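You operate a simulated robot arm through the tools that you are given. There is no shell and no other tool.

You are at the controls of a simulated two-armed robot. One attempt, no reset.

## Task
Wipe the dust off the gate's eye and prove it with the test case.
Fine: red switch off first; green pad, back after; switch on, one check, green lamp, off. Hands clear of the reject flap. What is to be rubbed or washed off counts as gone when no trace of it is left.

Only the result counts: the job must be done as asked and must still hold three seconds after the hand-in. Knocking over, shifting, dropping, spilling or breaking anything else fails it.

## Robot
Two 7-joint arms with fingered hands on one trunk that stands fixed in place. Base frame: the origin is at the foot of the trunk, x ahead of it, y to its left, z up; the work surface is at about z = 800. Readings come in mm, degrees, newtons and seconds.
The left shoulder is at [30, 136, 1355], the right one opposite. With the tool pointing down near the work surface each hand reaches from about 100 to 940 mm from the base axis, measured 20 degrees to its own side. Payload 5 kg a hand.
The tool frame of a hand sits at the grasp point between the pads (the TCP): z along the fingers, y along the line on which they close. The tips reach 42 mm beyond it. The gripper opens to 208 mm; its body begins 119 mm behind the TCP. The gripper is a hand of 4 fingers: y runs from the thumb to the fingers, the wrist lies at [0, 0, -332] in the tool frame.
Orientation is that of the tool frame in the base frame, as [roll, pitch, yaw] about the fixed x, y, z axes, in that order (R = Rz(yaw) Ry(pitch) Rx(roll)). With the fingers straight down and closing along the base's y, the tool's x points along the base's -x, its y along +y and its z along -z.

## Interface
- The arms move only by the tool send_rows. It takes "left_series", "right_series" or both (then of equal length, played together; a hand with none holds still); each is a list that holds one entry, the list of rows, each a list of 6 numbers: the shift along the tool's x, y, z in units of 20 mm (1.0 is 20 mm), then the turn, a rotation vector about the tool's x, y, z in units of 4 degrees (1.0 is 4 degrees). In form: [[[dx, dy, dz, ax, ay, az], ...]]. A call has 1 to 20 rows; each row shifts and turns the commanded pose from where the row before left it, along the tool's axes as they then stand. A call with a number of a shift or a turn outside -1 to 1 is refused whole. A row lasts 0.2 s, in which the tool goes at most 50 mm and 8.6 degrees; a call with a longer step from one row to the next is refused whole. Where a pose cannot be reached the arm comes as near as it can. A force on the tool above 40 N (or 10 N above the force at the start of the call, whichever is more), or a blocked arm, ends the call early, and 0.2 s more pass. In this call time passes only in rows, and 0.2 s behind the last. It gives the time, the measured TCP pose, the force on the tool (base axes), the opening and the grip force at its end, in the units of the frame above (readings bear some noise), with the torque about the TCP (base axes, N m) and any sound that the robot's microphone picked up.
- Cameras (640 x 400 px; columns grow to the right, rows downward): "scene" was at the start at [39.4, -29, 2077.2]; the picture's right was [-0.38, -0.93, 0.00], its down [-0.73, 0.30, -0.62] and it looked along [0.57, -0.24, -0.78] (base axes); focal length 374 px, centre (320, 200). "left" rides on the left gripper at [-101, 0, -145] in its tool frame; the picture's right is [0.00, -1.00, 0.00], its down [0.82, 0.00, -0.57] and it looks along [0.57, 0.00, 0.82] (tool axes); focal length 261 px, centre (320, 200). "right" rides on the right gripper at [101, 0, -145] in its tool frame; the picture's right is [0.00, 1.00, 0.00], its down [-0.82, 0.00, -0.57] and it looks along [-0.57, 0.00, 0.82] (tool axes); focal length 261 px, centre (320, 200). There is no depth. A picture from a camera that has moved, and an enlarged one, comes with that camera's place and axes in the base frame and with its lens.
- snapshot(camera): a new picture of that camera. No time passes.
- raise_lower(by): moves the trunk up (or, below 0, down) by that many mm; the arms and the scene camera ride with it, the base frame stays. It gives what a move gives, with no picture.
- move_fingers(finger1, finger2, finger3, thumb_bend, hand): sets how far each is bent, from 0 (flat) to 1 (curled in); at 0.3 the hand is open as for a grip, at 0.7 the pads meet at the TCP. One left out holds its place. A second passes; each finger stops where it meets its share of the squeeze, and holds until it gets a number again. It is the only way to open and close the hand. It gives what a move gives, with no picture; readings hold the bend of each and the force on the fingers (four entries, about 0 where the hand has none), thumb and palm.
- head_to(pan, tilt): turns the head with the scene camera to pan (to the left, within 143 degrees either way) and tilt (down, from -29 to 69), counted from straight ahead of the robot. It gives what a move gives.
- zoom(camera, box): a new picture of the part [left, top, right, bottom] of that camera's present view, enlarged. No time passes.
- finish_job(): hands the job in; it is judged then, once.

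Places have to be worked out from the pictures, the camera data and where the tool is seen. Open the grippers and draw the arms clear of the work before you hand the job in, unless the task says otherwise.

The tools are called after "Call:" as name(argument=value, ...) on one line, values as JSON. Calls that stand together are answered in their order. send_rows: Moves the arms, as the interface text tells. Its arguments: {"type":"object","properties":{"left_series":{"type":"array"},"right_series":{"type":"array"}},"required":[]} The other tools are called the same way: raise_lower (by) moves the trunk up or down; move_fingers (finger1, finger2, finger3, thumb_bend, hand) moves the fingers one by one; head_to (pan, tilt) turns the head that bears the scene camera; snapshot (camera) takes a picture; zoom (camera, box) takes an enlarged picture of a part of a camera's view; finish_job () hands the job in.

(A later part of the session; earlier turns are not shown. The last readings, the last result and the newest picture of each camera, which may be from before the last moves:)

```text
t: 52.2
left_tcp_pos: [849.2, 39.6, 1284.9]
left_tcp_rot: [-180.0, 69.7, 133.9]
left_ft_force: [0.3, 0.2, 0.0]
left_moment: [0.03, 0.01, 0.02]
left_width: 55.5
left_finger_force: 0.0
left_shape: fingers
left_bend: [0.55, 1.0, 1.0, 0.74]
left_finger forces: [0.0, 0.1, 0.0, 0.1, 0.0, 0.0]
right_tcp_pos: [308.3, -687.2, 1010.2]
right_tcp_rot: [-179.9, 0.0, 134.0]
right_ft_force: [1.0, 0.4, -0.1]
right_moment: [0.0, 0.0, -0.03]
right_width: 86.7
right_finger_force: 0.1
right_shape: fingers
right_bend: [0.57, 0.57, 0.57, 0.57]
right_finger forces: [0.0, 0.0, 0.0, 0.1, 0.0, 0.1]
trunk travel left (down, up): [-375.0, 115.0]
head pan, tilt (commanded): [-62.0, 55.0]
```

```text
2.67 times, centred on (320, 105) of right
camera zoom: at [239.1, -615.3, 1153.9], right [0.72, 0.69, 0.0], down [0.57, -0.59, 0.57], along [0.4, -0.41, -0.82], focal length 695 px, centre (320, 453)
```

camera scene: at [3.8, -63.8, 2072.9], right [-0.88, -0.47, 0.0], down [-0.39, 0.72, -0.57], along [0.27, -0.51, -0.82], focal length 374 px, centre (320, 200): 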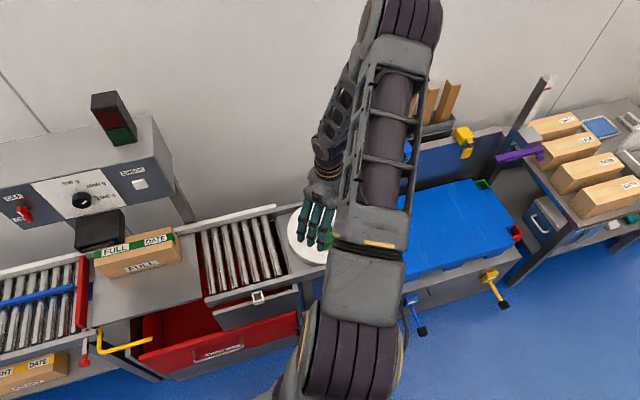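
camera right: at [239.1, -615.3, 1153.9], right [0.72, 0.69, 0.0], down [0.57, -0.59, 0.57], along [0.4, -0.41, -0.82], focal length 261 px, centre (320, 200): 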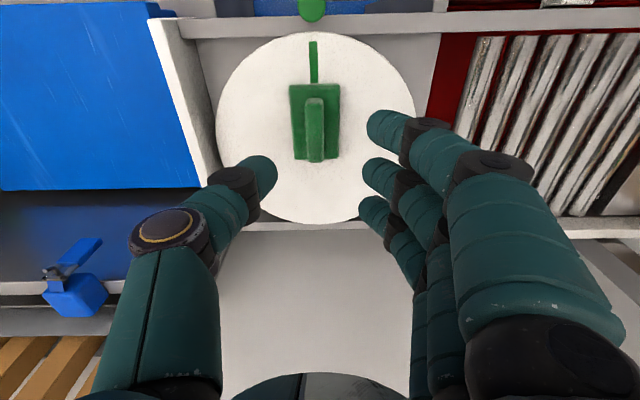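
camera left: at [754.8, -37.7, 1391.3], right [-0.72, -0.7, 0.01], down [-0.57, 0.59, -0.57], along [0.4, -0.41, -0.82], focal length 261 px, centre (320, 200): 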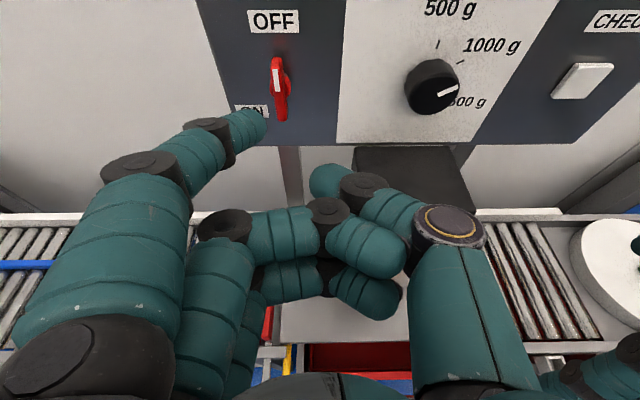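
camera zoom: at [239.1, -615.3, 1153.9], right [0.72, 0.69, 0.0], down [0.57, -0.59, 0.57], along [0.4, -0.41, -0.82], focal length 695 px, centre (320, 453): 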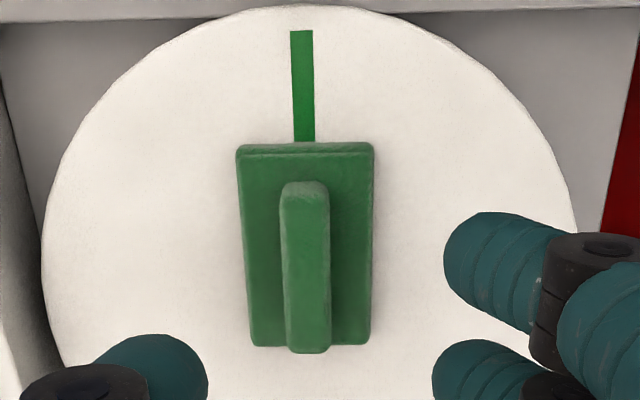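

Pad centre at n 726.5, u −262, i.e. base (316,-704.6). I move over it and descend to z≈900 first.

Call:
send_rows(right_series=[[[-0.1125, -0.04, 0.6875, 0, 0, 0], [-0.1125, -0.04, 0.6875, 0, 0, 0], [-0.1125, -0.04, 0.6875, 0, 0, 0], [-0.1125, -0.04, 0.6875, 0, 0, 0], [-0.1125, -0.04, 0.6875, 0, 0, 0], [-0.1125, -0.04, 0.6875, 0, 0, 0], [-0.1125, -0.04, 0.6875, 0, 0, 0], [-0.1125, -0.04, 0.6875, 0, 0, 0]]])

Call:
snapshot(camera="right")

Call:
zoom(camera="right", box=[220, 60, 420, 260])

```text
t: 54.0
left_tcp_pos: [849.6, 39.0, 1284.2]
left_tcp_rot: [179.9, 69.8, 133.9]
left_ft_force: [0.0, 0.3, 0.4]
left_moment: [-0.01, -0.02, -0.01]
left_width: 56.0
left_finger_force: 0.1
left_shape: fingers
left_bend: [0.55, 1.0, 1.0, 0.74]
left_finger forces: [0.1, 0.0, 0.0, 0.1, 0.0, 0.1]
right_tcp_pos: [316.4, -705.9, 899.7]
right_tcp_rot: [179.9, 0.0, 133.9]
right_ft_force: [-0.1, 0.6, 0.8]
right_moment: [0.03, -0.01, 0.01]
right_width: 86.4
right_finger_force: 0.0
right_shape: fingers
right_bend: [0.57, 0.57, 0.57, 0.57]
right_finger forces: [0.0, 0.1, 0.0, 0.0, 0.1, 0.0]
trunk travel left (down, up): [-375.0, 115.0]
head pan, tilt (commanded): [-62.0, 55.0]
```

```text
taken
camera right: at [247.5, -633.6, 1043.8], right [0.72, 0.69, 0.0], down [0.57, -0.59, 0.57], along [0.4, -0.41, -0.82], focal length 261 px, centre (320, 200)
```

right: 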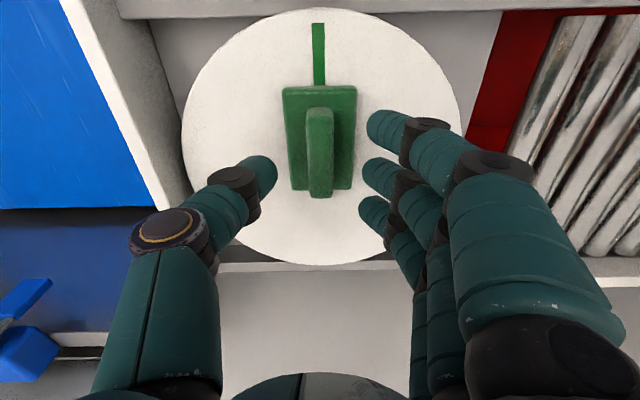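

```text
2.00 times, centred on (320, 160) of right
camera zoom: at [247.5, -633.6, 1043.8], right [0.72, 0.69, 0.0], down [0.57, -0.59, 0.57], along [0.4, -0.41, -0.82], focal length 521 px, centre (320, 280)
```

zoom: 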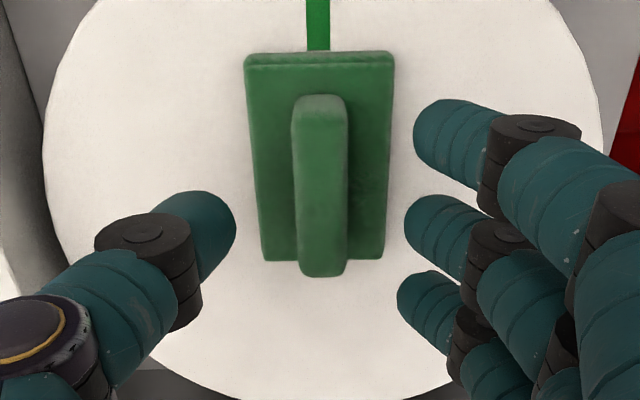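

Alignment is good within 3 mm. I descend to z≈862 so the tips straddle the grip above the base, then look before closing.

Call:
send_rows(right_series=[[[0.06, 0, 0.65, 0, 0, 0], [0.06, 0, 0.65, 0, 0, 0], [0, 0, 0.6, 0, 0, 0]]])

Call:
snapshot(camera="right")

```text
t: 54.8
left_tcp_pos: [850.3, 38.3, 1284.1]
left_tcp_rot: [-180.0, 69.7, 134.0]
left_ft_force: [0.0, -0.9, -0.2]
left_moment: [-0.01, -0.01, -0.01]
left_width: 55.8
left_finger_force: 0.1
left_shape: fingers
left_bend: [0.55, 1.0, 1.0, 0.74]
left_finger forces: [0.1, 0.1, 0.0, 0.1, 0.0, 0.0]
right_tcp_pos: [312.2, -703.9, 859.6]
right_tcp_rot: [-180.0, 0.0, 134.1]
right_ft_force: [-0.6, -0.6, 0.2]
right_moment: [0.0, 0.03, 0.02]
right_width: 86.4
right_finger_force: 0.0
right_shape: fingers
right_bend: [0.57, 0.57, 0.57, 0.57]
right_finger forces: [0.0, 0.0, 0.0, 0.0, 0.1, 0.0]
trunk travel left (down, up): [-375.0, 115.0]
head pan, tilt (commanded): [-62.0, 55.0]
```

```text
taken
camera right: at [244.2, -631.8, 1004.6], right [0.72, 0.69, 0.0], down [0.57, -0.59, 0.57], along [0.4, -0.41, -0.82], focal length 261 px, centre (320, 200)
```

right: 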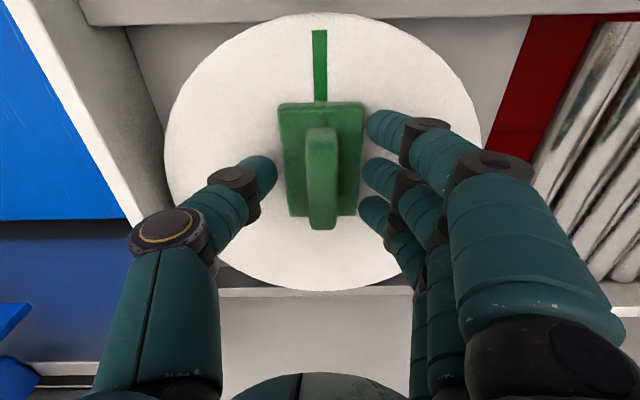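

Tips straddle the grip. I close the hand on it.

Call:
move_fingers(hand="right", finger1=0.64, finger2=0.64, finger3=0.64, thumb_bend=0.64)

Call:
snapshot(camera="right")

```text
t: 55.8
left_tcp_pos: [850.0, 39.7, 1284.6]
left_tcp_rot: [180.0, 69.9, 134.2]
left_ft_force: [-0.1, 1.3, 0.9]
left_moment: [0.0, -0.02, 0.01]
left_width: 55.4
left_finger_force: 0.0
left_shape: fingers
left_bend: [0.55, 1.0, 1.0, 0.74]
left_finger forces: [0.1, 0.1, 0.0, 0.0, 0.0, 0.1]
right_tcp_pos: [313.8, -703.2, 862.0]
right_tcp_rot: [-180.0, 0.1, 134.1]
right_ft_force: [1.6, 0.2, 5.3]
right_moment: [-0.14, 0.01, 0.04]
right_width: 74.4
right_finger_force: 13.9
right_shape: fingers
right_bend: [0.6, 0.6, 0.6, 0.61]
right_finger forces: [4.4, 4.3, 4.9, 0.0, 14.2, 0.1]
trunk travel left (down, up): [-375.0, 115.0]
head pan, tilt (commanded): [-62.0, 55.0]
```

```text
taken
camera right: at [244.3, -631.3, 1005.0], right [0.72, 0.69, 0.0], down [0.57, -0.59, 0.57], along [0.4, -0.41, -0.82], focal length 261 px, centre (320, 200)
```

right: 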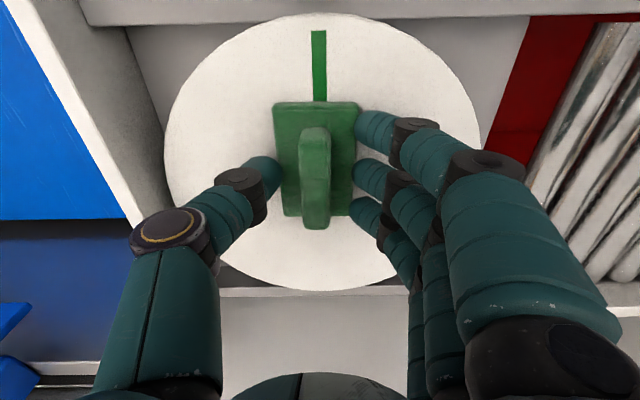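

The fingers met something at 74 mm spread – they are on the base's sides, not the grip. I zoom to see what they touch.

Call:
zoom(camera="right", box=[230, 80, 430, 250])

Call:
zoom(camera="scene", box=[260, 160, 380, 290])

```text
2.35 times, centred on (330, 165) of right
camera zoom: at [244.3, -631.3, 1005.0], right [0.72, 0.69, 0.0], down [0.57, -0.59, 0.57], along [0.4, -0.41, -0.82], focal length 613 px, centre (296, 282)
```

zoom: 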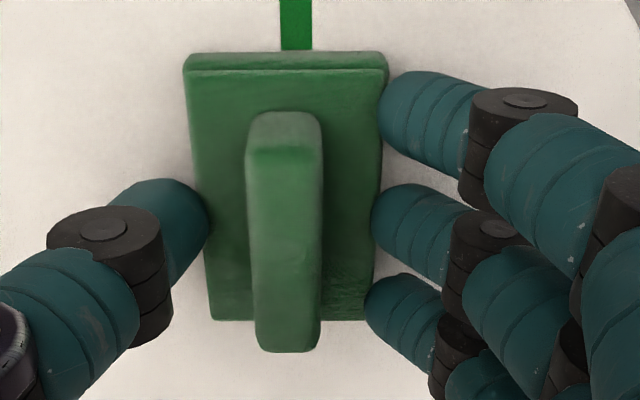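

```text
3.08 times, centred on (320, 225) of scene
camera zoom: at [3.5, -63.6, 2073.0], right [-0.88, -0.47, 0.0], down [-0.38, 0.72, -0.57], along [0.27, -0.51, -0.82], focal length 1152 px, centre (320, 123)
```

zoom: 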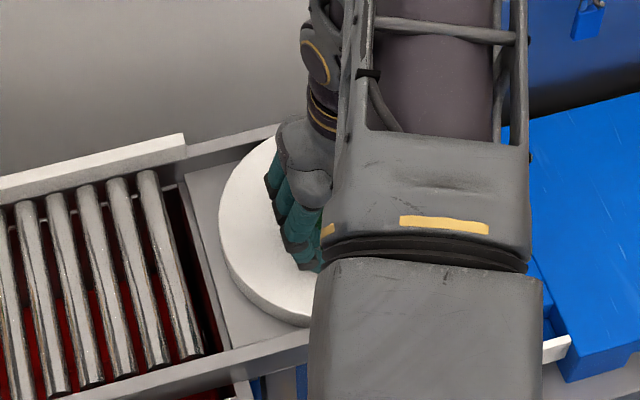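

The tips are on the base's edges. I open, rise 13 mm and close again on the grip itself.

Call:
move_fingers(hand="right", finger1=0.56, finger2=0.56, finger3=0.56, thumb_bend=0.56)

Call:
send_rows(right_series=[[[0, -0.1, -0.35, 0, 0, 0], [0, 0, -0.35, 0, 0, 0]]])

Call:
move_fingers(hand="right", finger1=0.63, finger2=0.63, finger3=0.63, thumb_bend=0.63)

Call:
zoom(camera="right", box=[230, 80, 430, 250])

```text
t: 56.8
left_tcp_pos: [849.9, 39.3, 1283.9]
left_tcp_rot: [-179.9, 69.8, 134.0]
left_ft_force: [-0.2, 0.4, -0.6]
left_moment: [0.01, 0.01, 0.03]
left_width: 55.7
left_finger_force: 0.0
left_shape: fingers
left_bend: [0.55, 1.0, 1.0, 0.74]
left_finger forces: [0.1, 0.1, 0.0, 0.0, 0.0, 0.0]
right_tcp_pos: [311.1, -704.0, 861.9]
right_tcp_rot: [-180.0, 0.0, 134.1]
right_ft_force: [-0.6, 0.3, 0.7]
right_moment: [0.01, 0.0, 0.01]
right_width: 89.3
right_finger_force: 0.1
right_shape: fingers
right_bend: [0.56, 0.56, 0.56, 0.56]
right_finger forces: [0.1, 0.0, 0.1, 0.0, 0.0, 0.0]
trunk travel left (down, up): [-375.0, 115.0]
head pan, tilt (commanded): [-62.0, 55.0]
```

```text
t: 57.4
left_tcp_pos: [849.7, 40.6, 1284.9]
left_tcp_rot: [180.0, 69.8, 134.1]
left_ft_force: [-0.1, 1.1, 0.0]
left_moment: [0.01, 0.01, 0.0]
left_width: 55.8
left_finger_force: 0.0
left_shape: fingers
left_bend: [0.55, 1.0, 1.0, 0.74]
left_finger forces: [0.1, 0.0, 0.0, 0.0, 0.1, 0.1]
right_tcp_pos: [312.5, -703.9, 876.8]
right_tcp_rot: [179.9, 0.1, 134.0]
right_ft_force: [1.1, 0.7, -0.2]
right_moment: [-0.05, 0.01, 0.0]
right_width: 89.6
right_finger_force: 0.2
right_shape: fingers
right_bend: [0.56, 0.56, 0.56, 0.56]
right_finger forces: [0.0, 0.0, 0.0, 0.0, 0.0, 0.0]
trunk travel left (down, up): [-375.0, 115.0]
head pan, tilt (commanded): [-62.0, 55.0]
```

```text
t: 58.4
left_tcp_pos: [848.8, 40.6, 1284.5]
left_tcp_rot: [-180.0, 69.9, 134.0]
left_ft_force: [-0.6, 0.5, 0.8]
left_moment: [0.01, 0.02, 0.0]
left_width: 55.7
left_finger_force: 0.0
left_shape: fingers
left_bend: [0.55, 1.0, 1.0, 0.74]
left_finger forces: [0.0, 0.0, 0.0, 0.0, 0.0, 0.0]
right_tcp_pos: [313.1, -702.9, 876.9]
right_tcp_rot: [180.0, 0.0, 134.1]
right_ft_force: [0.6, 0.2, 1.0]
right_moment: [0.0, -0.01, 0.01]
right_width: 58.6
right_finger_force: 0.0
right_shape: fingers
right_bend: [0.63, 0.63, 0.63, 0.63]
right_finger forces: [0.0, 0.0, 0.0, 0.0, 0.0, 0.0]
trunk travel left (down, up): [-375.0, 115.0]
head pan, tilt (commanded): [-62.0, 55.0]
```

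```text
2.35 times, centred on (330, 165) of right
camera zoom: at [244.4, -631.4, 1020.4], right [0.72, 0.69, 0.0], down [0.57, -0.59, 0.57], along [0.4, -0.41, -0.82], focal length 613 px, centre (296, 282)
```

zoom: 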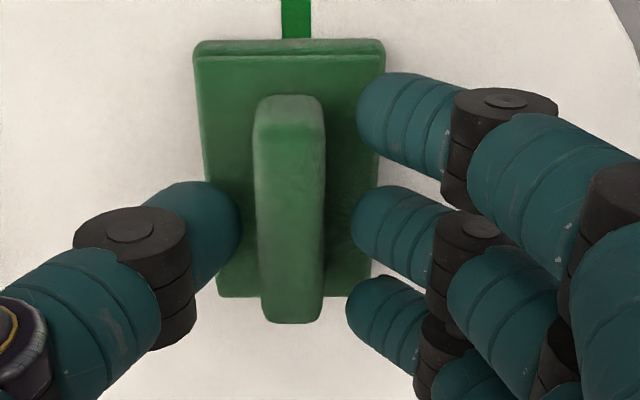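

The tips now ride above the base beside the grip. I close further onto the grip.

Call:
move_fingers(hand="right", finger1=0.72, finger2=0.72, finger3=0.72, thumb_bend=0.72)

Call:
zoom(camera="right", box=[230, 80, 430, 250])

```text
t: 59.4
left_tcp_pos: [849.8, 40.9, 1285.1]
left_tcp_rot: [-180.0, 69.8, 134.0]
left_ft_force: [-0.2, 0.4, 0.2]
left_moment: [-0.03, 0.03, 0.01]
left_width: 55.8
left_finger_force: 0.0
left_shape: fingers
left_bend: [0.55, 1.0, 1.0, 0.74]
left_finger forces: [0.1, 0.1, 0.0, 0.1, 0.1, 0.0]
right_tcp_pos: [314.3, -704.1, 876.2]
right_tcp_rot: [180.0, 0.0, 134.0]
right_ft_force: [0.2, 0.8, -0.7]
right_moment: [-0.01, 0.04, 0.02]
right_width: 43.0
right_finger_force: 21.5
right_shape: fingers
right_bend: [0.67, 0.67, 0.67, 0.68]
right_finger forces: [6.9, 6.9, 6.9, 0.0, 20.9, 0.0]
trunk travel left (down, up): [-375.0, 115.0]
head pan, tilt (commanded): [-62.0, 55.0]
```

```text
2.35 times, centred on (330, 165) of right
camera zoom: at [244.4, -631.4, 1020.5], right [0.72, 0.69, 0.0], down [0.57, -0.59, 0.57], along [0.4, -0.41, -0.82], focal length 613 px, centre (296, 282)
```

zoom: 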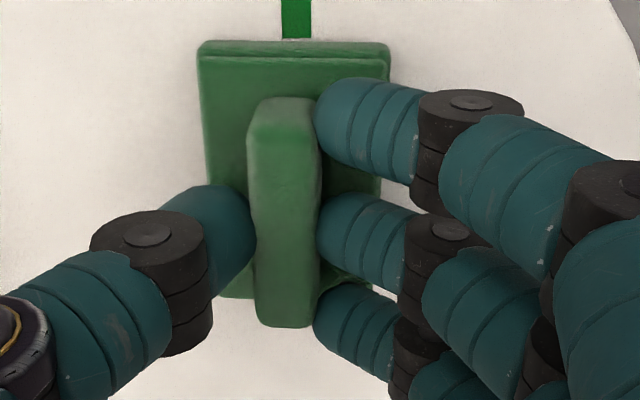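

The grip is held with even finger forces (about 7 N each, thumb 21 N) at TCP (314,-704,876.5). I lift 80 mm and check.

Call:
send_rows(right_series=[[[0, 0, -0.3, 0, 0, 0], [0, 0, -0.5, 0, 0, 0], [0, 0, -0.8, 0, 0, 0], [0, 0, -0.8, 0, 0, 0], [0, 0, -0.8, 0, 0, 0], [0, 0, -0.8, 0, 0, 0]]])

Call:
snapshot(camera="right")

```text
t: 60.8
left_tcp_pos: [848.6, 39.8, 1284.4]
left_tcp_rot: [-180.0, 69.8, 134.1]
left_ft_force: [-0.3, -0.1, 0.0]
left_moment: [-0.01, -0.03, 0.0]
left_width: 55.8
left_finger_force: 0.0
left_shape: fingers
left_bend: [0.55, 1.0, 1.0, 0.74]
left_finger forces: [0.0, 0.0, 0.1, 0.0, 0.1, 0.0]
right_tcp_pos: [315.3, -704.0, 958.7]
right_tcp_rot: [180.0, 0.0, 134.2]
right_ft_force: [-0.9, -0.1, -1.3]
right_moment: [-0.07, -0.07, 0.01]
right_width: 42.8
right_finger_force: 21.2
right_shape: fingers
right_bend: [0.67, 0.67, 0.67, 0.68]
right_finger forces: [6.9, 6.9, 7.0, 0.0, 20.9, 0.0]
trunk travel left (down, up): [-375.0, 115.0]
head pan, tilt (commanded): [-62.0, 55.0]
```

```text
taken
camera right: at [245.2, -630.2, 1101.3], right [0.72, 0.69, 0.0], down [0.57, -0.59, 0.57], along [0.4, -0.41, -0.82], focal length 261 px, centre (320, 200)
```

right: 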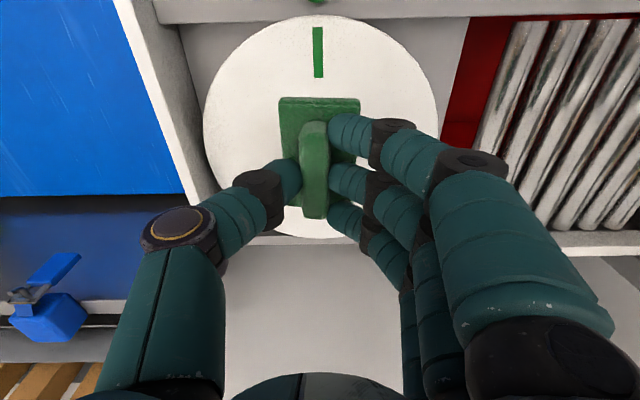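

The pad is lifted. I retreat it from the bench edge and raise to z≈1145, then traverse along the gate's front.

Call:
send_rows(right_series=[[[0.8, 0, -0.93, 0, 0, 0], [0.8, 0, -0.93, 0, 0, 0], [0.8, 0, -0.93, 0, 0, 0], [0.8, 0, -0.93, 0, 0, 0], [0.8, 0, -0.93, 0, 0, 0], [0.8, 0, -0.93, 0, 0, 0], [0.8, 0, -0.93, 0, 0, 0], [0.8, 0, -0.93, 0, 0, 0], [0.8, 0, -0.93, 0, 0, 0], [0.8, 0, -0.93, 0, 0, 0]]])

Call:
send_rows(right_series=[[[0, 1, 0, 0, 0, 0], [0, 1, 0, 0, 0, 0], [0, 1, 0, 0, 0, 0], [0, 1, 0, 0, 0, 0], [0, 1, 0, 0, 0, 0], [0, 1, 0, 0, 0, 0], [0, 1, 0, 0, 0, 0], [0, 1, 0, 0, 0, 0], [0, 1, 0, 0, 0, 0], [0, 1, 0, 0, 0, 0], [0, 1, 0, 0, 0, 0], [0, 1, 0, 0, 0, 0], [0, 1, 0, 0, 0, 0], [0, 1, 0, 0, 0, 0], [0, 1, 0, 0, 0, 0], [0, 1, 0, 0, 0, 0], [0, 1, 0, 0, 0, 0], [0, 1, 0, 0, 0, 0], [0, 1, 0, 0, 0, 0], [0, 1, 0, 0, 0, 0]]])

Call:
snapshot(camera="right")

Call:
snapshot(camera="scene")

```text
t: 63.0
left_tcp_pos: [848.4, 41.6, 1284.8]
left_tcp_rot: [179.9, 69.8, 134.2]
left_ft_force: [-0.1, 0.6, -0.6]
left_moment: [0.0, 0.0, 0.0]
left_width: 55.8
left_finger_force: 0.0
left_shape: fingers
left_bend: [0.55, 1.0, 1.0, 0.74]
left_finger forces: [0.0, 0.0, 0.0, 0.0, 0.1, 0.1]
right_tcp_pos: [201.3, -589.6, 1143.8]
right_tcp_rot: [-179.9, 0.1, 134.1]
right_ft_force: [0.0, 1.4, -1.7]
right_moment: [-0.1, -0.06, -0.03]
right_width: 43.0
right_finger_force: 20.9
right_shape: fingers
right_bend: [0.67, 0.67, 0.67, 0.68]
right_finger forces: [6.9, 6.9, 6.9, 0.0, 20.8, 0.0]
trunk travel left (down, up): [-375.0, 115.0]
head pan, tilt (commanded): [-62.0, 55.0]
```

```text
t: 67.2
left_tcp_pos: [850.2, 41.0, 1284.1]
left_tcp_rot: [-179.9, 69.8, 134.2]
left_ft_force: [-0.1, 0.7, 0.2]
left_moment: [-0.06, -0.03, -0.03]
left_width: 55.6
left_finger_force: 0.1
left_shape: fingers
left_bend: [0.55, 1.0, 1.0, 0.74]
left_finger forces: [0.0, 0.0, 0.1, 0.0, 0.0, 0.0]
right_tcp_pos: [491.2, -309.3, 1141.9]
right_tcp_rot: [-179.9, 0.0, 133.9]
right_ft_force: [0.0, 0.4, -1.2]
right_moment: [0.0, 0.01, -0.01]
right_width: 43.0
right_finger_force: 20.8
right_shape: fingers
right_bend: [0.67, 0.67, 0.67, 0.68]
right_finger forces: [6.9, 6.9, 6.9, 0.1, 20.7, 0.0]
trunk travel left (down, up): [-375.0, 115.0]
head pan, tilt (commanded): [-62.0, 55.0]
```

```text
taken
camera right: at [421.7, -237.2, 1285.2], right [0.72, 0.69, 0.0], down [0.57, -0.59, 0.57], along [0.4, -0.41, -0.82], focal length 261 px, centre (320, 200)
```

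right: 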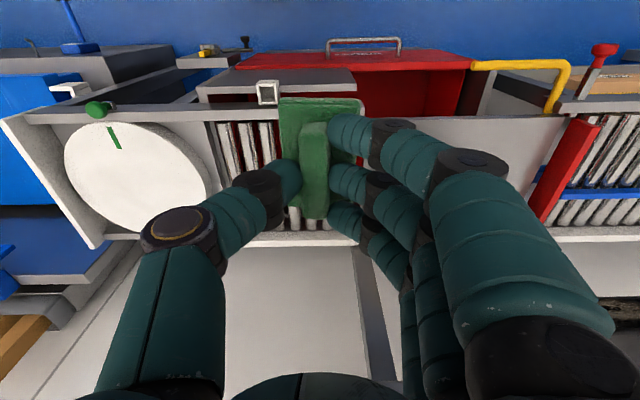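

```text
taken
camera scene: at [4.7, -62.9, 2072.9], right [-0.88, -0.47, 0.0], down [-0.39, 0.72, -0.57], along [0.27, -0.51, -0.82], focal length 374 px, centre (320, 200)
```

scene: 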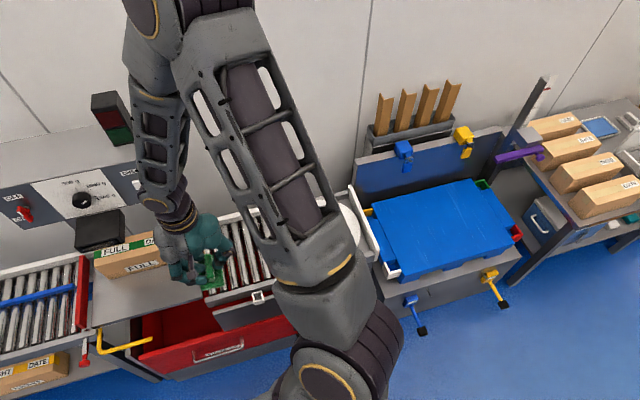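

The pad is held steady at (n 563, u 140). Now I traverse the rest to the eye's centre while pitching the hand to face the gate.

Call:
send_rows(right_series=[[[0, 0.6975, 0, 0, -1, 0], [0, 0.6975, 0, 0, -1, 0], [0, 0.6975, 0, 0, -1, 0], [0, 0.6975, 0, 0, -1, 0], [0, 0.6975, 0, 0, -1, 0], [0, 0.6975, 0, 0, -1, 0], [0, 0.6975, 0, 0, -1, 0], [0, 0.6975, 0, 0, -1, 0], [0, 0.6975, 0, 0, -1, 0], [0, 0.6975, 0, 0, -1, 0], [0, 0.6975, 0, 0, -1, 0], [0, 0.6975, 0, 0, -1, 0], [0, 0.6975, 0, 0, -1, 0], [0, 0.6975, 0, 0, -1, 0], [0, 0.6975, 0, 0, -1, 0], [0, 0.6975, 0, 0, -1, 0], [0, 0.6975, 0, 0, -1, 0], [0, 0.6975, 0, 0, -1, 0], [0, 0.6975, 0, 0, -1, 0], [0, 0.6975, 0, 0, -1, 0]]])

Call:
snapshot(camera="right")

Call:
head_to(pan=-25, tilt=45)

Call:
snapshot(camera="scene")

Call:
snapshot(camera="left")

```text
t: 70.5
left_tcp_pos: [848.9, 45.3, 1280.2]
left_tcp_rot: [-178.8, 69.8, 135.6]
left_ft_force: [-0.2, 0.0, -0.2]
left_moment: [-0.01, -0.01, 0.01]
left_width: 55.6
left_finger_force: 0.0
left_shape: fingers
left_bend: [0.55, 1.0, 1.0, 0.74]
left_finger forces: [0.1, 0.0, 0.1, 0.0, 0.0, 0.0]
right_tcp_pos: [645.2, -167.0, 1146.8]
right_tcp_rot: [168.6, 52.9, 117.3]
right_ft_force: [0.2, 0.4, -0.9]
right_moment: [0.01, 0.04, -0.01]
right_width: 43.1
right_finger_force: 20.1
right_shape: fingers
right_bend: [0.67, 0.67, 0.67, 0.68]
right_finger forces: [6.9, 6.6, 6.7, 0.1, 20.5, 0.1]
trunk travel left (down, up): [-375.0, 115.0]
head pan, tilt (commanded): [-62.0, 55.0]
stopped in row 16 (right hand): the arm was blocked; the commanded pose is now the measured one
```

```text
taken
camera right: at [541.1, -26.1, 1151.8], right [0.8, 0.59, 0.12], down [-0.08, -0.1, 0.99], along [0.6, -0.8, -0.03], focal length 261 px, centre (320, 200)
```

right: 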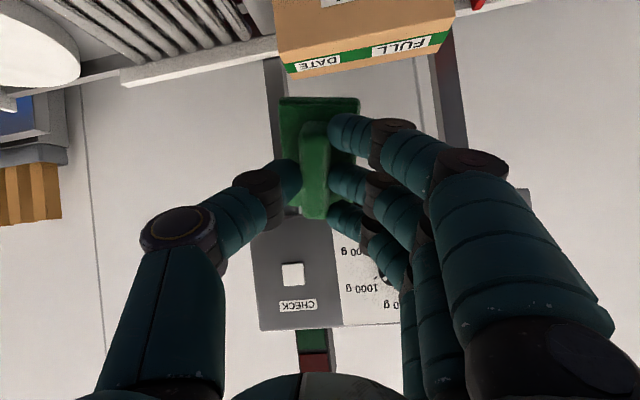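

```text
t: 71.5
left_tcp_pos: [848.9, 44.8, 1280.3]
left_tcp_rot: [-178.7, 69.9, 135.6]
left_ft_force: [-0.1, -1.0, -0.4]
left_moment: [-0.03, 0.01, 0.01]
left_width: 55.6
left_finger_force: 0.0
left_shape: fingers
left_bend: [0.55, 1.0, 1.0, 0.74]
left_finger forces: [0.0, 0.1, 0.0, 0.0, 0.0, 0.0]
right_tcp_pos: [646.3, -166.7, 1147.7]
right_tcp_rot: [168.7, 52.9, 117.5]
right_ft_force: [-0.2, -0.6, -1.0]
right_moment: [0.04, 0.02, 0.01]
right_width: 42.6
right_finger_force: 20.7
right_shape: fingers
right_bend: [0.67, 0.67, 0.67, 0.68]
right_finger forces: [6.9, 6.7, 6.8, 0.1, 20.5, 0.1]
trunk travel left (down, up): [-375.0, 115.0]
head pan, tilt (commanded): [-25.0, 45.0]
```

```text
taken
camera scene: at [43.4, -34.4, 2086.3], right [-0.42, -0.91, 0.0], down [-0.64, 0.3, -0.71], along [0.64, -0.3, -0.71], focal length 374 px, centre (320, 200)
```

scene: 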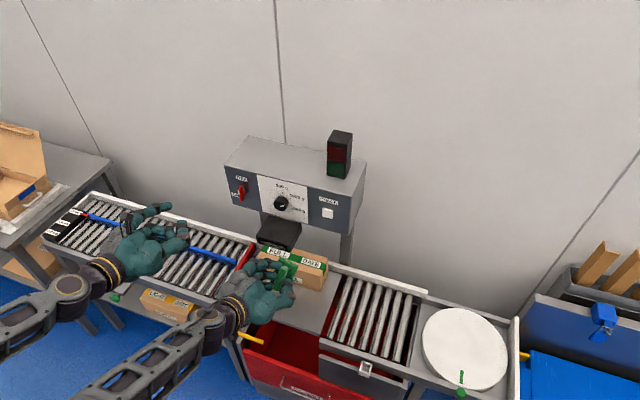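

```text
taken
camera left: at [780.0, 117.7, 1425.8], right [-0.71, -0.7, 0.01], down [-0.58, 0.58, -0.57], along [0.39, -0.41, -0.82], focal length 261 px, centre (320, 200)
```

left: 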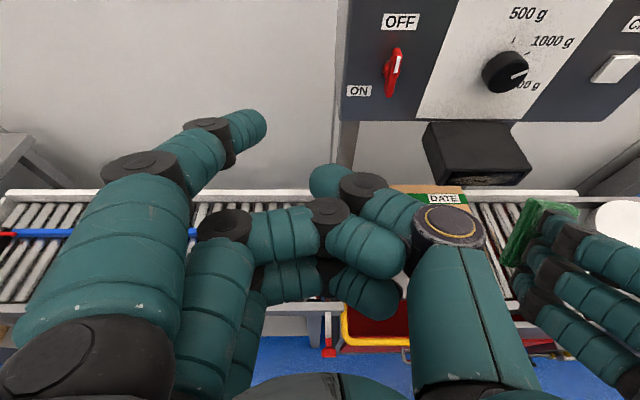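

The right arm was blocked: the left arm's pose was nudged a little, so the two forearms touch near the trunk. I look down at the arms.

Call:
head_to(pan=0, tilt=69)

Call:
snapshot(camera="scene")

```text
t: 72.4
left_tcp_pos: [849.3, 44.7, 1279.7]
left_tcp_rot: [-178.8, 69.8, 135.6]
left_ft_force: [-0.2, 0.4, -0.6]
left_moment: [-0.01, 0.04, 0.0]
left_width: 55.8
left_finger_force: 0.0
left_shape: fingers
left_bend: [0.55, 1.0, 1.0, 0.74]
left_finger forces: [0.0, 0.0, 0.1, 0.1, 0.0, 0.0]
right_tcp_pos: [645.6, -167.9, 1147.3]
right_tcp_rot: [168.7, 52.9, 117.4]
right_ft_force: [0.3, -0.3, -0.1]
right_moment: [0.04, 0.02, 0.01]
right_width: 42.6
right_finger_force: 20.7
right_shape: fingers
right_bend: [0.67, 0.67, 0.67, 0.68]
right_finger forces: [6.8, 6.7, 6.6, 0.0, 20.4, 0.0]
trunk travel left (down, up): [-375.0, 115.0]
head pan, tilt (commanded): [0.0, 68.8]
```

```text
taken
camera scene: at [25.7, -0.1, 2057.5], right [0.0, -1.0, 0.0], down [-0.93, 0.0, -0.36], along [0.36, 0.0, -0.93], focal length 374 px, centre (320, 200)
```

scene: 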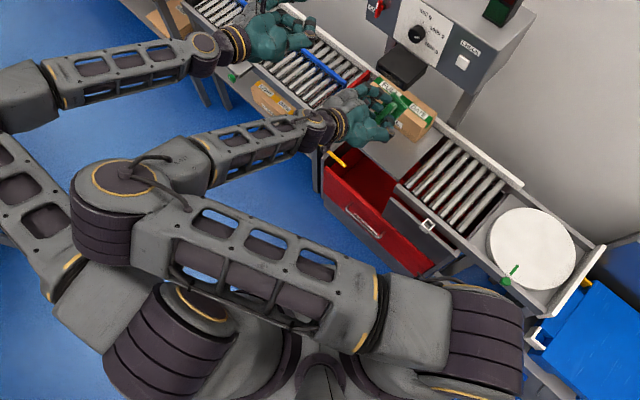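

The right elbow has swung over against the left upper arm. I back the right hand off 60 mm, then take the left arm lower and further left to make room.

Call:
send_rows(right_series=[[[0, -1, 0, 0, 0.5, 0], [0, -1, 0, 0, 0.5, 0], [0, -1, 0, 0, 0.5, 0], [0, -1, 0, 0, 0.5, 0]]])

Call:
send_rows(left_series=[[[0.796, 0.714, -0.319, 0, 0, 0], [0.796, 0.714, -0.319, 0, 0, 0], [0.796, 0.714, -0.319, 0, 0, 0], [0.796, 0.714, -0.319, 0, 0, 0], [0.796, 0.714, -0.319, 0, 0, 0], [0.796, 0.714, -0.319, 0, 0, 0], [0.796, 0.714, -0.319, 0, 0, 0], [0.796, 0.714, -0.319, 0, 0, 0], [0.796, 0.714, -0.319, 0, 0, 0], [0.796, 0.714, -0.319, 0, 0, 0], [0.796, 0.714, -0.319, 0, 0, 0], [0.796, 0.714, -0.319, 0, 0, 0], [0.796, 0.714, -0.319, 0, 0, 0], [0.796, 0.714, -0.319, 0, 0, 0], [0.796, 0.714, -0.319, 0, 0, 0], [0.796, 0.714, -0.319, 0, 0, 0], [0.796, 0.714, -0.319, 0, 0, 0], [0.796, 0.714, -0.319, 0, 0, 0]]])

Call:
snapshot(camera="scene")

```text
t: 73.4
left_tcp_pos: [848.8, 43.3, 1280.1]
left_tcp_rot: [-178.9, 69.7, 135.5]
left_ft_force: [-0.4, -0.1, 0.5]
left_moment: [0.0, 0.04, 0.01]
left_width: 55.5
left_finger_force: 0.0
left_shape: fingers
left_bend: [0.55, 1.0, 1.0, 0.74]
left_finger forces: [0.0, 0.0, 0.0, 0.1, 0.0, 0.0]
right_tcp_pos: [581.2, -216.4, 1137.5]
right_tcp_rot: [170.3, 45.1, 119.8]
right_ft_force: [-0.7, -0.8, -1.5]
right_moment: [0.02, 0.0, 0.02]
right_width: 42.8
right_finger_force: 20.5
right_shape: fingers
right_bend: [0.67, 0.67, 0.67, 0.68]
right_finger forces: [6.9, 6.7, 6.7, 0.0, 20.5, 0.0]
trunk travel left (down, up): [-375.0, 115.0]
head pan, tilt (commanded): [0.0, 68.8]
```

```text
t: 77.2
left_tcp_pos: [885.9, 369.9, 1048.6]
left_tcp_rot: [-178.7, 69.7, 135.5]
left_ft_force: [0.9, -1.4, 0.2]
left_moment: [0.04, 0.03, 0.0]
left_width: 55.9
left_finger_force: 0.1
left_shape: fingers
left_bend: [0.55, 1.0, 1.0, 0.74]
left_finger forces: [0.1, 0.1, 0.0, 0.0, 0.0, 0.1]
right_tcp_pos: [581.5, -216.1, 1135.6]
right_tcp_rot: [170.3, 45.1, 119.9]
right_ft_force: [0.4, 0.0, -0.8]
right_moment: [0.0, 0.01, -0.01]
right_width: 42.9
right_finger_force: 20.4
right_shape: fingers
right_bend: [0.67, 0.67, 0.67, 0.68]
right_finger forces: [6.9, 6.7, 6.7, 0.0, 20.6, 0.0]
trunk travel left (down, up): [-375.0, 115.0]
head pan, tilt (commanded): [0.0, 68.8]
```

```text
taken
camera scene: at [26.3, 0.8, 2057.5], right [0.0, -1.0, 0.0], down [-0.93, 0.0, -0.36], along [0.36, 0.0, -0.93], focal length 374 px, centre (320, 200)
```

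scene: 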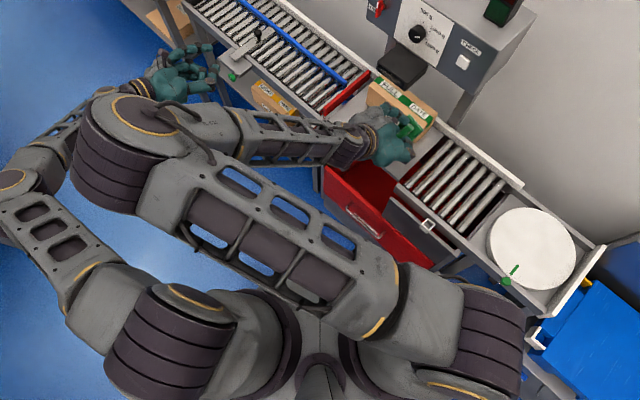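

The left arm is now low and clear. I move the right hand sideways toward the eye, then I'll turn it to face the gate squarely.

Call:
send_rows(right_series=[[[0.049, 0.937, 0.026, 0, 0, 0], [0.049, 0.937, 0.026, 0, 0, 0], [0.049, 0.937, 0.026, 0, 0, 0], [0.049, 0.937, 0.026, 0, 0, 0], [0.049, 0.937, 0.026, 0, 0, 0], [0.049, 0.937, 0.026, 0, 0, 0], [0.049, 0.937, 0.026, 0, 0, 0], [0.049, 0.937, 0.026, 0, 0, 0]]])

Call:
snapshot(camera="scene")

```text
t: 79.0
left_tcp_pos: [886.9, 370.7, 1050.8]
left_tcp_rot: [-178.8, 69.7, 135.5]
left_ft_force: [-0.1, 0.8, 0.4]
left_moment: [-0.02, -0.05, -0.01]
left_width: 55.9
left_finger_force: 0.1
left_shape: fingers
left_bend: [0.55, 1.0, 1.0, 0.74]
left_finger forces: [0.0, 0.0, 0.1, 0.0, 0.1, 0.1]
right_tcp_pos: [698.7, -124.3, 1146.7]
right_tcp_rot: [170.5, 45.1, 119.8]
right_ft_force: [-1.0, 0.1, -2.2]
right_moment: [-0.01, 0.01, 0.01]
right_width: 42.8
right_finger_force: 20.1
right_shape: fingers
right_bend: [0.67, 0.67, 0.67, 0.68]
right_finger forces: [7.0, 6.8, 6.7, 0.0, 20.4, 0.0]
trunk travel left (down, up): [-375.0, 115.0]
head pan, tilt (commanded): [0.0, 68.8]
```

```text
taken
camera scene: at [26.3, 0.7, 2057.4], right [0.0, -1.0, 0.0], down [-0.93, 0.0, -0.36], along [0.36, 0.0, -0.93], focal length 374 px, centre (320, 200)
```

scene: 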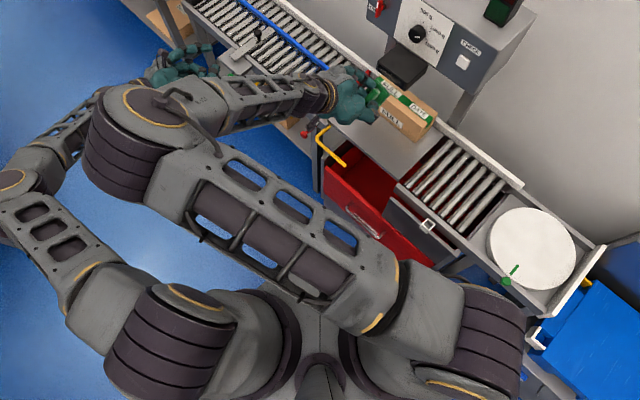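

Room enough. I rotate the hand so the pad faces the gate squarely.

Call:
send_rows(right_series=[[[0, 0, 0, -0.087, -0.916, -0.193], [0, 0, 0, -0.087, -0.916, -0.193], [0, 0, 0, -0.087, -0.916, -0.193], [0, 0, 0, -0.087, -0.916, -0.193], [0, 0, 0, -0.087, -0.916, -0.193], [0, 0, 0, -0.087, -0.916, -0.193], [0, 0, 0, -0.087, -0.916, -0.193], [0, 0, 0, -0.087, -0.916, -0.193], [0, 0, 0, -0.087, -0.916, -0.193], [0, 0, 0, -0.087, -0.916, -0.193], [0, 0, 0, -0.087, -0.916, -0.193], [0, 0, 0, -0.087, -0.916, -0.193]]])

Call:
snapshot(camera="scene")

Call:
snapshot(camera="right")

```text
t: 80.4
left_tcp_pos: [885.9, 369.2, 1048.6]
left_tcp_rot: [-178.4, 69.9, 135.9]
left_ft_force: [0.3, 0.2, -0.7]
left_moment: [0.0, -0.02, -0.03]
left_width: 55.6
left_finger_force: 0.0
left_shape: fingers
left_bend: [0.55, 1.0, 1.0, 0.74]
left_finger forces: [0.0, 0.0, 0.1, 0.1, 0.0, 0.1]
right_tcp_pos: [706.5, -122.7, 1163.3]
right_tcp_rot: [160.1, 56.6, 107.3]
right_ft_force: [-1.0, 0.1, -1.4]
right_moment: [0.02, 0.06, 0.0]
right_width: 43.1
right_finger_force: 20.7
right_shape: fingers
right_bend: [0.67, 0.67, 0.67, 0.68]
right_finger forces: [6.9, 6.7, 6.7, 0.0, 20.6, 0.0]
trunk travel left (down, up): [-375.0, 115.0]
head pan, tilt (commanded): [0.0, 68.8]
stopped in row 6 (right hand): the arm was blocked; the commanded pose is now the measured one
```

```text
taken
camera scene: at [25.8, 0.6, 2057.5], right [0.0, -1.0, 0.0], down [-0.93, 0.0, -0.36], along [0.36, 0.0, -0.93], focal length 374 px, centre (320, 200)
```

scene: 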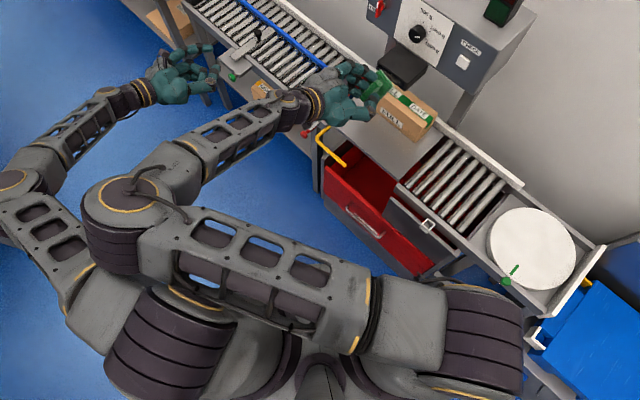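

```text
taken
camera right: at [611.9, 24.0, 1154.9], right [0.82, 0.55, 0.19], down [-0.19, -0.06, 0.98], along [0.55, -0.83, 0.05], focal length 261 px, centre (320, 200)
```

right: 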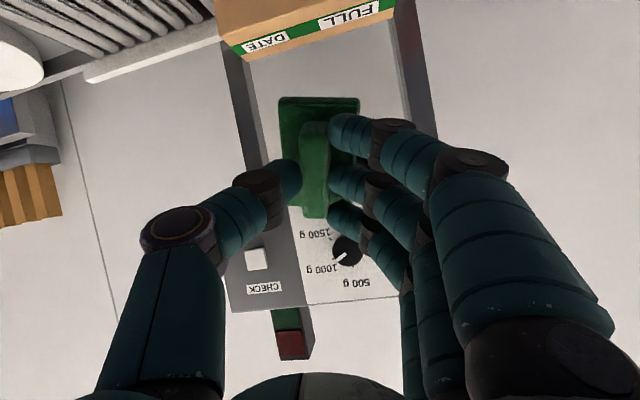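

The right elbow keeps swinging against the left shoulder, so the right arm cannot face the eye. The left arm does this pose easily, so I'll pass the pad over by setting it on the roller bed. First I turn the right hand back to pointing down and move toward the rollers.

Call:
send_rows(right_series=[[[0, 0, 0, 0.0755, 0.919, -0.226], [0, 0, 0, 0.0755, 0.919, -0.226], [0, 0, 0, 0.0755, 0.919, -0.226], [0, 0, 0, 0.0755, 0.919, -0.226], [0, 0, 0, 0.0755, 0.919, -0.226], [0, 0, 0, 0.0755, 0.919, -0.226], [0, 0, 0, 0.0755, 0.919, -0.226], [0, 0, 0, 0.0755, 0.919, -0.226], [0, 0, 0, 0.0755, 0.919, -0.226], [0, 0, 0, 0.0755, 0.919, -0.226], [0, 0, 0, 0.0755, 0.919, -0.226], [0, 0, 0, 0.0755, 0.919, -0.226], [0, 0, 0, 0.0755, 0.919, -0.226], [0, 0, 0, 0.0755, 0.919, -0.226], [0, 0, 0, 0.0755, 0.919, -0.226], [0, 0, 0, 0.0755, 0.919, -0.226]]])

Call:
send_rows(right_series=[[[-0.1, -0.95, 0, 0, 0, 0], [-0.1, -0.95, 0, 0, 0, 0], [-0.1, -0.95, 0, 0, 0, 0], [-0.1, -0.95, 0, 0, 0, 0], [-0.1, -0.95, 0, 0, 0, 0], [-0.1, -0.95, 0, 0, 0, 0], [-0.1, -0.95, 0, 0, 0, 0], [-0.1, -0.95, 0, 0, 0, 0], [-0.1, -0.95, 0, 0, 0, 0], [-0.1, -0.95, 0, 0, 0, 0], [-0.1, -0.95, 0, 0, 0, 0], [-0.1, -0.95, 0, 0, 0, 0], [-0.1, -0.95, 0, 0, 0, 0], [-0.1, -0.95, 0, 0, 0, 0]]])

Call:
snapshot(camera="right")

Call:
snapshot(camera="scene")

```text
t: 83.8
left_tcp_pos: [885.6, 367.6, 1048.1]
left_tcp_rot: [-178.3, 69.8, 135.8]
left_ft_force: [-0.3, -0.3, 0.5]
left_moment: [0.05, 0.0, 0.05]
left_width: 56.1
left_finger_force: 0.1
left_shape: fingers
left_bend: [0.55, 1.0, 1.0, 0.74]
left_finger forces: [0.1, 0.0, 0.0, 0.0, 0.1, 0.0]
right_tcp_pos: [708.4, -124.4, 1165.2]
right_tcp_rot: [180.0, -0.2, 133.9]
right_ft_force: [0.4, 0.1, -0.4]
right_moment: [0.01, 0.04, 0.01]
right_width: 42.7
right_finger_force: 19.8
right_shape: fingers
right_bend: [0.67, 0.67, 0.67, 0.68]
right_finger forces: [6.6, 6.6, 6.6, 0.0, 19.8, 0.0]
trunk travel left (down, up): [-375.0, 115.0]
head pan, tilt (commanded): [0.0, 68.8]
```

```text
t: 86.8
left_tcp_pos: [884.9, 368.6, 1050.1]
left_tcp_rot: [-178.4, 69.7, 135.9]
left_ft_force: [-0.1, -0.1, 0.4]
left_moment: [0.05, 0.05, 0.02]
left_width: 55.5
left_finger_force: 0.1
left_shape: fingers
left_bend: [0.55, 1.0, 1.0, 0.74]
left_finger forces: [0.0, 0.1, 0.1, 0.0, 0.0, 0.1]
right_tcp_pos: [536.2, -326.3, 1165.5]
right_tcp_rot: [179.9, -0.2, 134.0]
right_ft_force: [0.4, 0.3, -1.5]
right_moment: [0.04, -0.03, 0.01]
right_width: 42.7
right_finger_force: 20.3
right_shape: fingers
right_bend: [0.67, 0.67, 0.67, 0.68]
right_finger forces: [6.6, 6.7, 6.5, 0.0, 20.0, 0.0]
trunk travel left (down, up): [-375.0, 115.0]
head pan, tilt (commanded): [0.0, 68.8]
```

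```text
taken
camera right: at [466.9, -253.8, 1310.3], right [0.72, 0.69, 0.0], down [0.57, -0.59, 0.57], along [0.39, -0.41, -0.82], focal length 261 px, centre (320, 200)
```

right: 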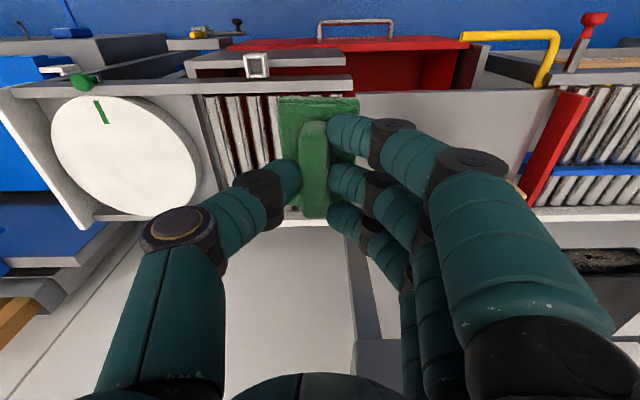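

```text
taken
camera scene: at [24.7, -1.1, 2057.5], right [0.0, -1.0, 0.0], down [-0.93, 0.0, -0.36], along [0.36, 0.0, -0.93], focal length 374 px, centre (320, 200)
```

scene: 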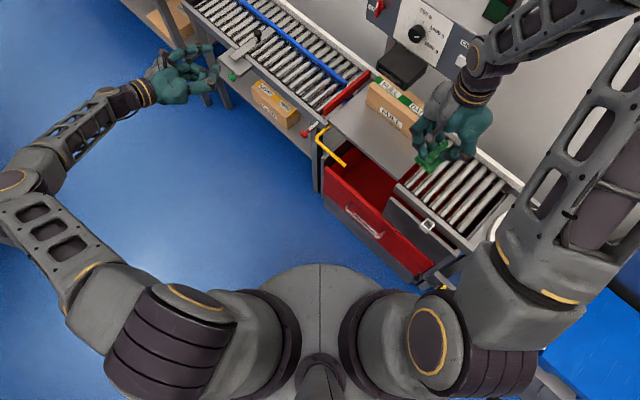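

The right arm is back in its outside-elbow pose. I zoom in on the roller bed to judge it as a resting place.

Call:
zoom(camera="scene", box=[380, 120, 540, 270])

Call:
head_to(pan=-35, tilt=55)

Call:
snapshot(camera="scene")

Call:
zoom(camera="scene", box=[200, 150, 400, 310])

```text
2.67 times, centred on (460, 195) of scene
camera zoom: at [24.7, -1.1, 2057.5], right [0.0, -1.0, 0.0], down [-0.93, 0.0, -0.36], along [0.36, 0.0, -0.93], focal length 998 px, centre (-53, 213)
```

zoom: 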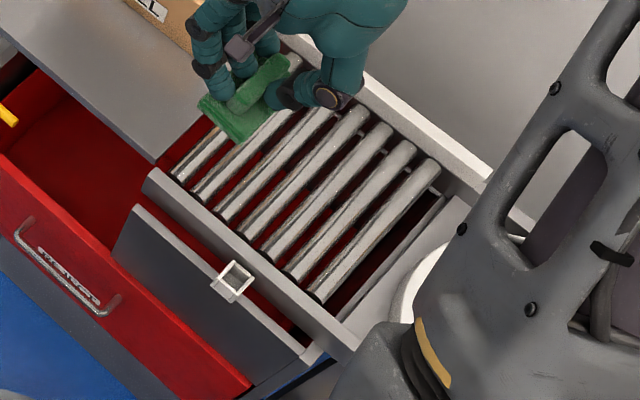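

```text
t: 87.8
left_tcp_pos: [885.4, 369.6, 1048.7]
left_tcp_rot: [-178.4, 69.8, 135.8]
left_ft_force: [0.5, -0.4, 0.2]
left_moment: [0.02, -0.02, 0.0]
left_width: 55.5
left_finger_force: 0.0
left_shape: fingers
left_bend: [0.55, 1.0, 1.0, 0.74]
left_finger forces: [0.0, 0.0, 0.0, 0.0, 0.0, 0.1]
right_tcp_pos: [536.2, -327.1, 1166.0]
right_tcp_rot: [-179.9, 0.0, 134.0]
right_ft_force: [0.6, 0.4, -0.3]
right_moment: [0.03, 0.02, -0.02]
right_width: 42.5
right_finger_force: 20.0
right_shape: fingers
right_bend: [0.67, 0.67, 0.67, 0.68]
right_finger forces: [6.7, 6.6, 6.6, 0.0, 19.9, 0.1]
trunk travel left (down, up): [-375.0, 115.0]
head pan, tilt (commanded): [-35.0, 55.0]
```

```text
taken
camera scene: at [28.7, -41.6, 2072.9], right [-0.57, -0.82, 0.0], down [-0.67, 0.47, -0.57], along [0.47, -0.33, -0.82], focal length 374 px, centre (320, 200)
```

scene: 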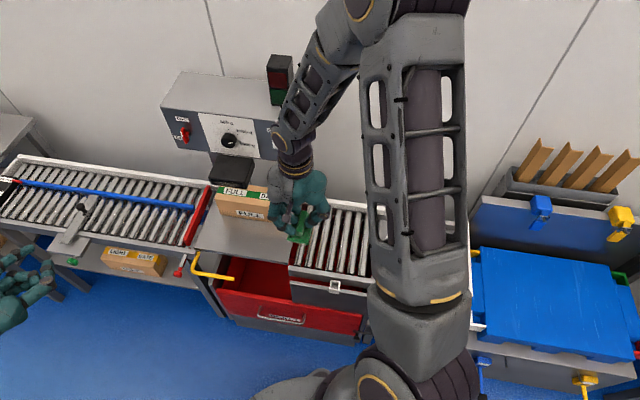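

```text
2.50 times, centred on (300, 230) of scene
camera zoom: at [28.7, -41.6, 2072.9], right [-0.57, -0.82, 0.0], down [-0.67, 0.47, -0.57], along [0.47, -0.33, -0.82], focal length 936 px, centre (370, 125)
```

zoom: 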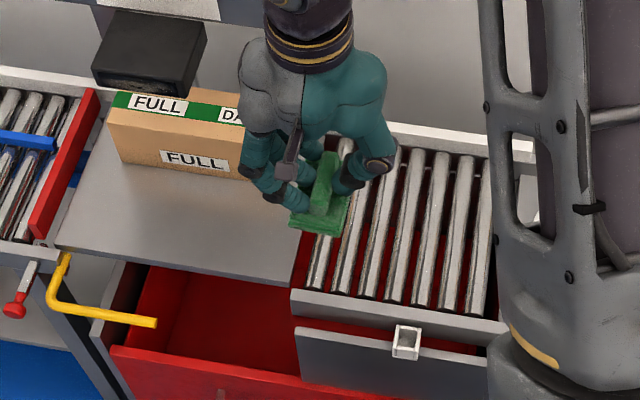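

The roller bed looks level with seven rollers lying toward the wall. I zoom closer for its geometry.

Call:
zoom(camera="scene", box=[280, 190, 380, 300])

Call:
zoom(camera="right", box=[180, 60, 340, 230])

```text
3.64 times, centred on (330, 245) of scene
camera zoom: at [28.7, -41.6, 2072.9], right [-0.57, -0.82, 0.0], down [-0.67, 0.47, -0.57], along [0.47, -0.33, -0.82], focal length 1361 px, centre (284, 36)
```

zoom: 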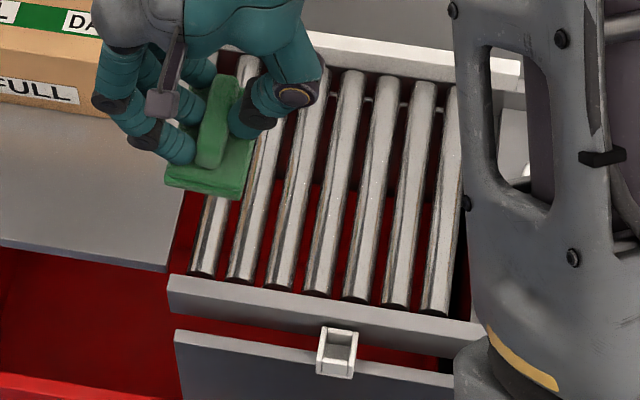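

```text
2.35 times, centred on (260, 145) of right
camera zoom: at [467.6, -253.3, 1310.1], right [0.72, 0.69, 0.0], down [0.57, -0.59, 0.57], along [0.39, -0.41, -0.82], focal length 613 px, centre (461, 329)
```

zoom: 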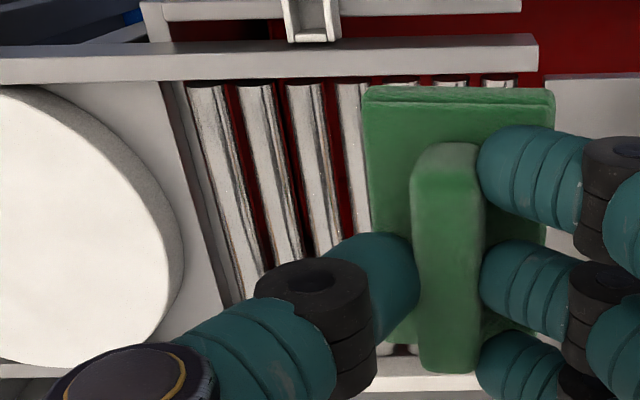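

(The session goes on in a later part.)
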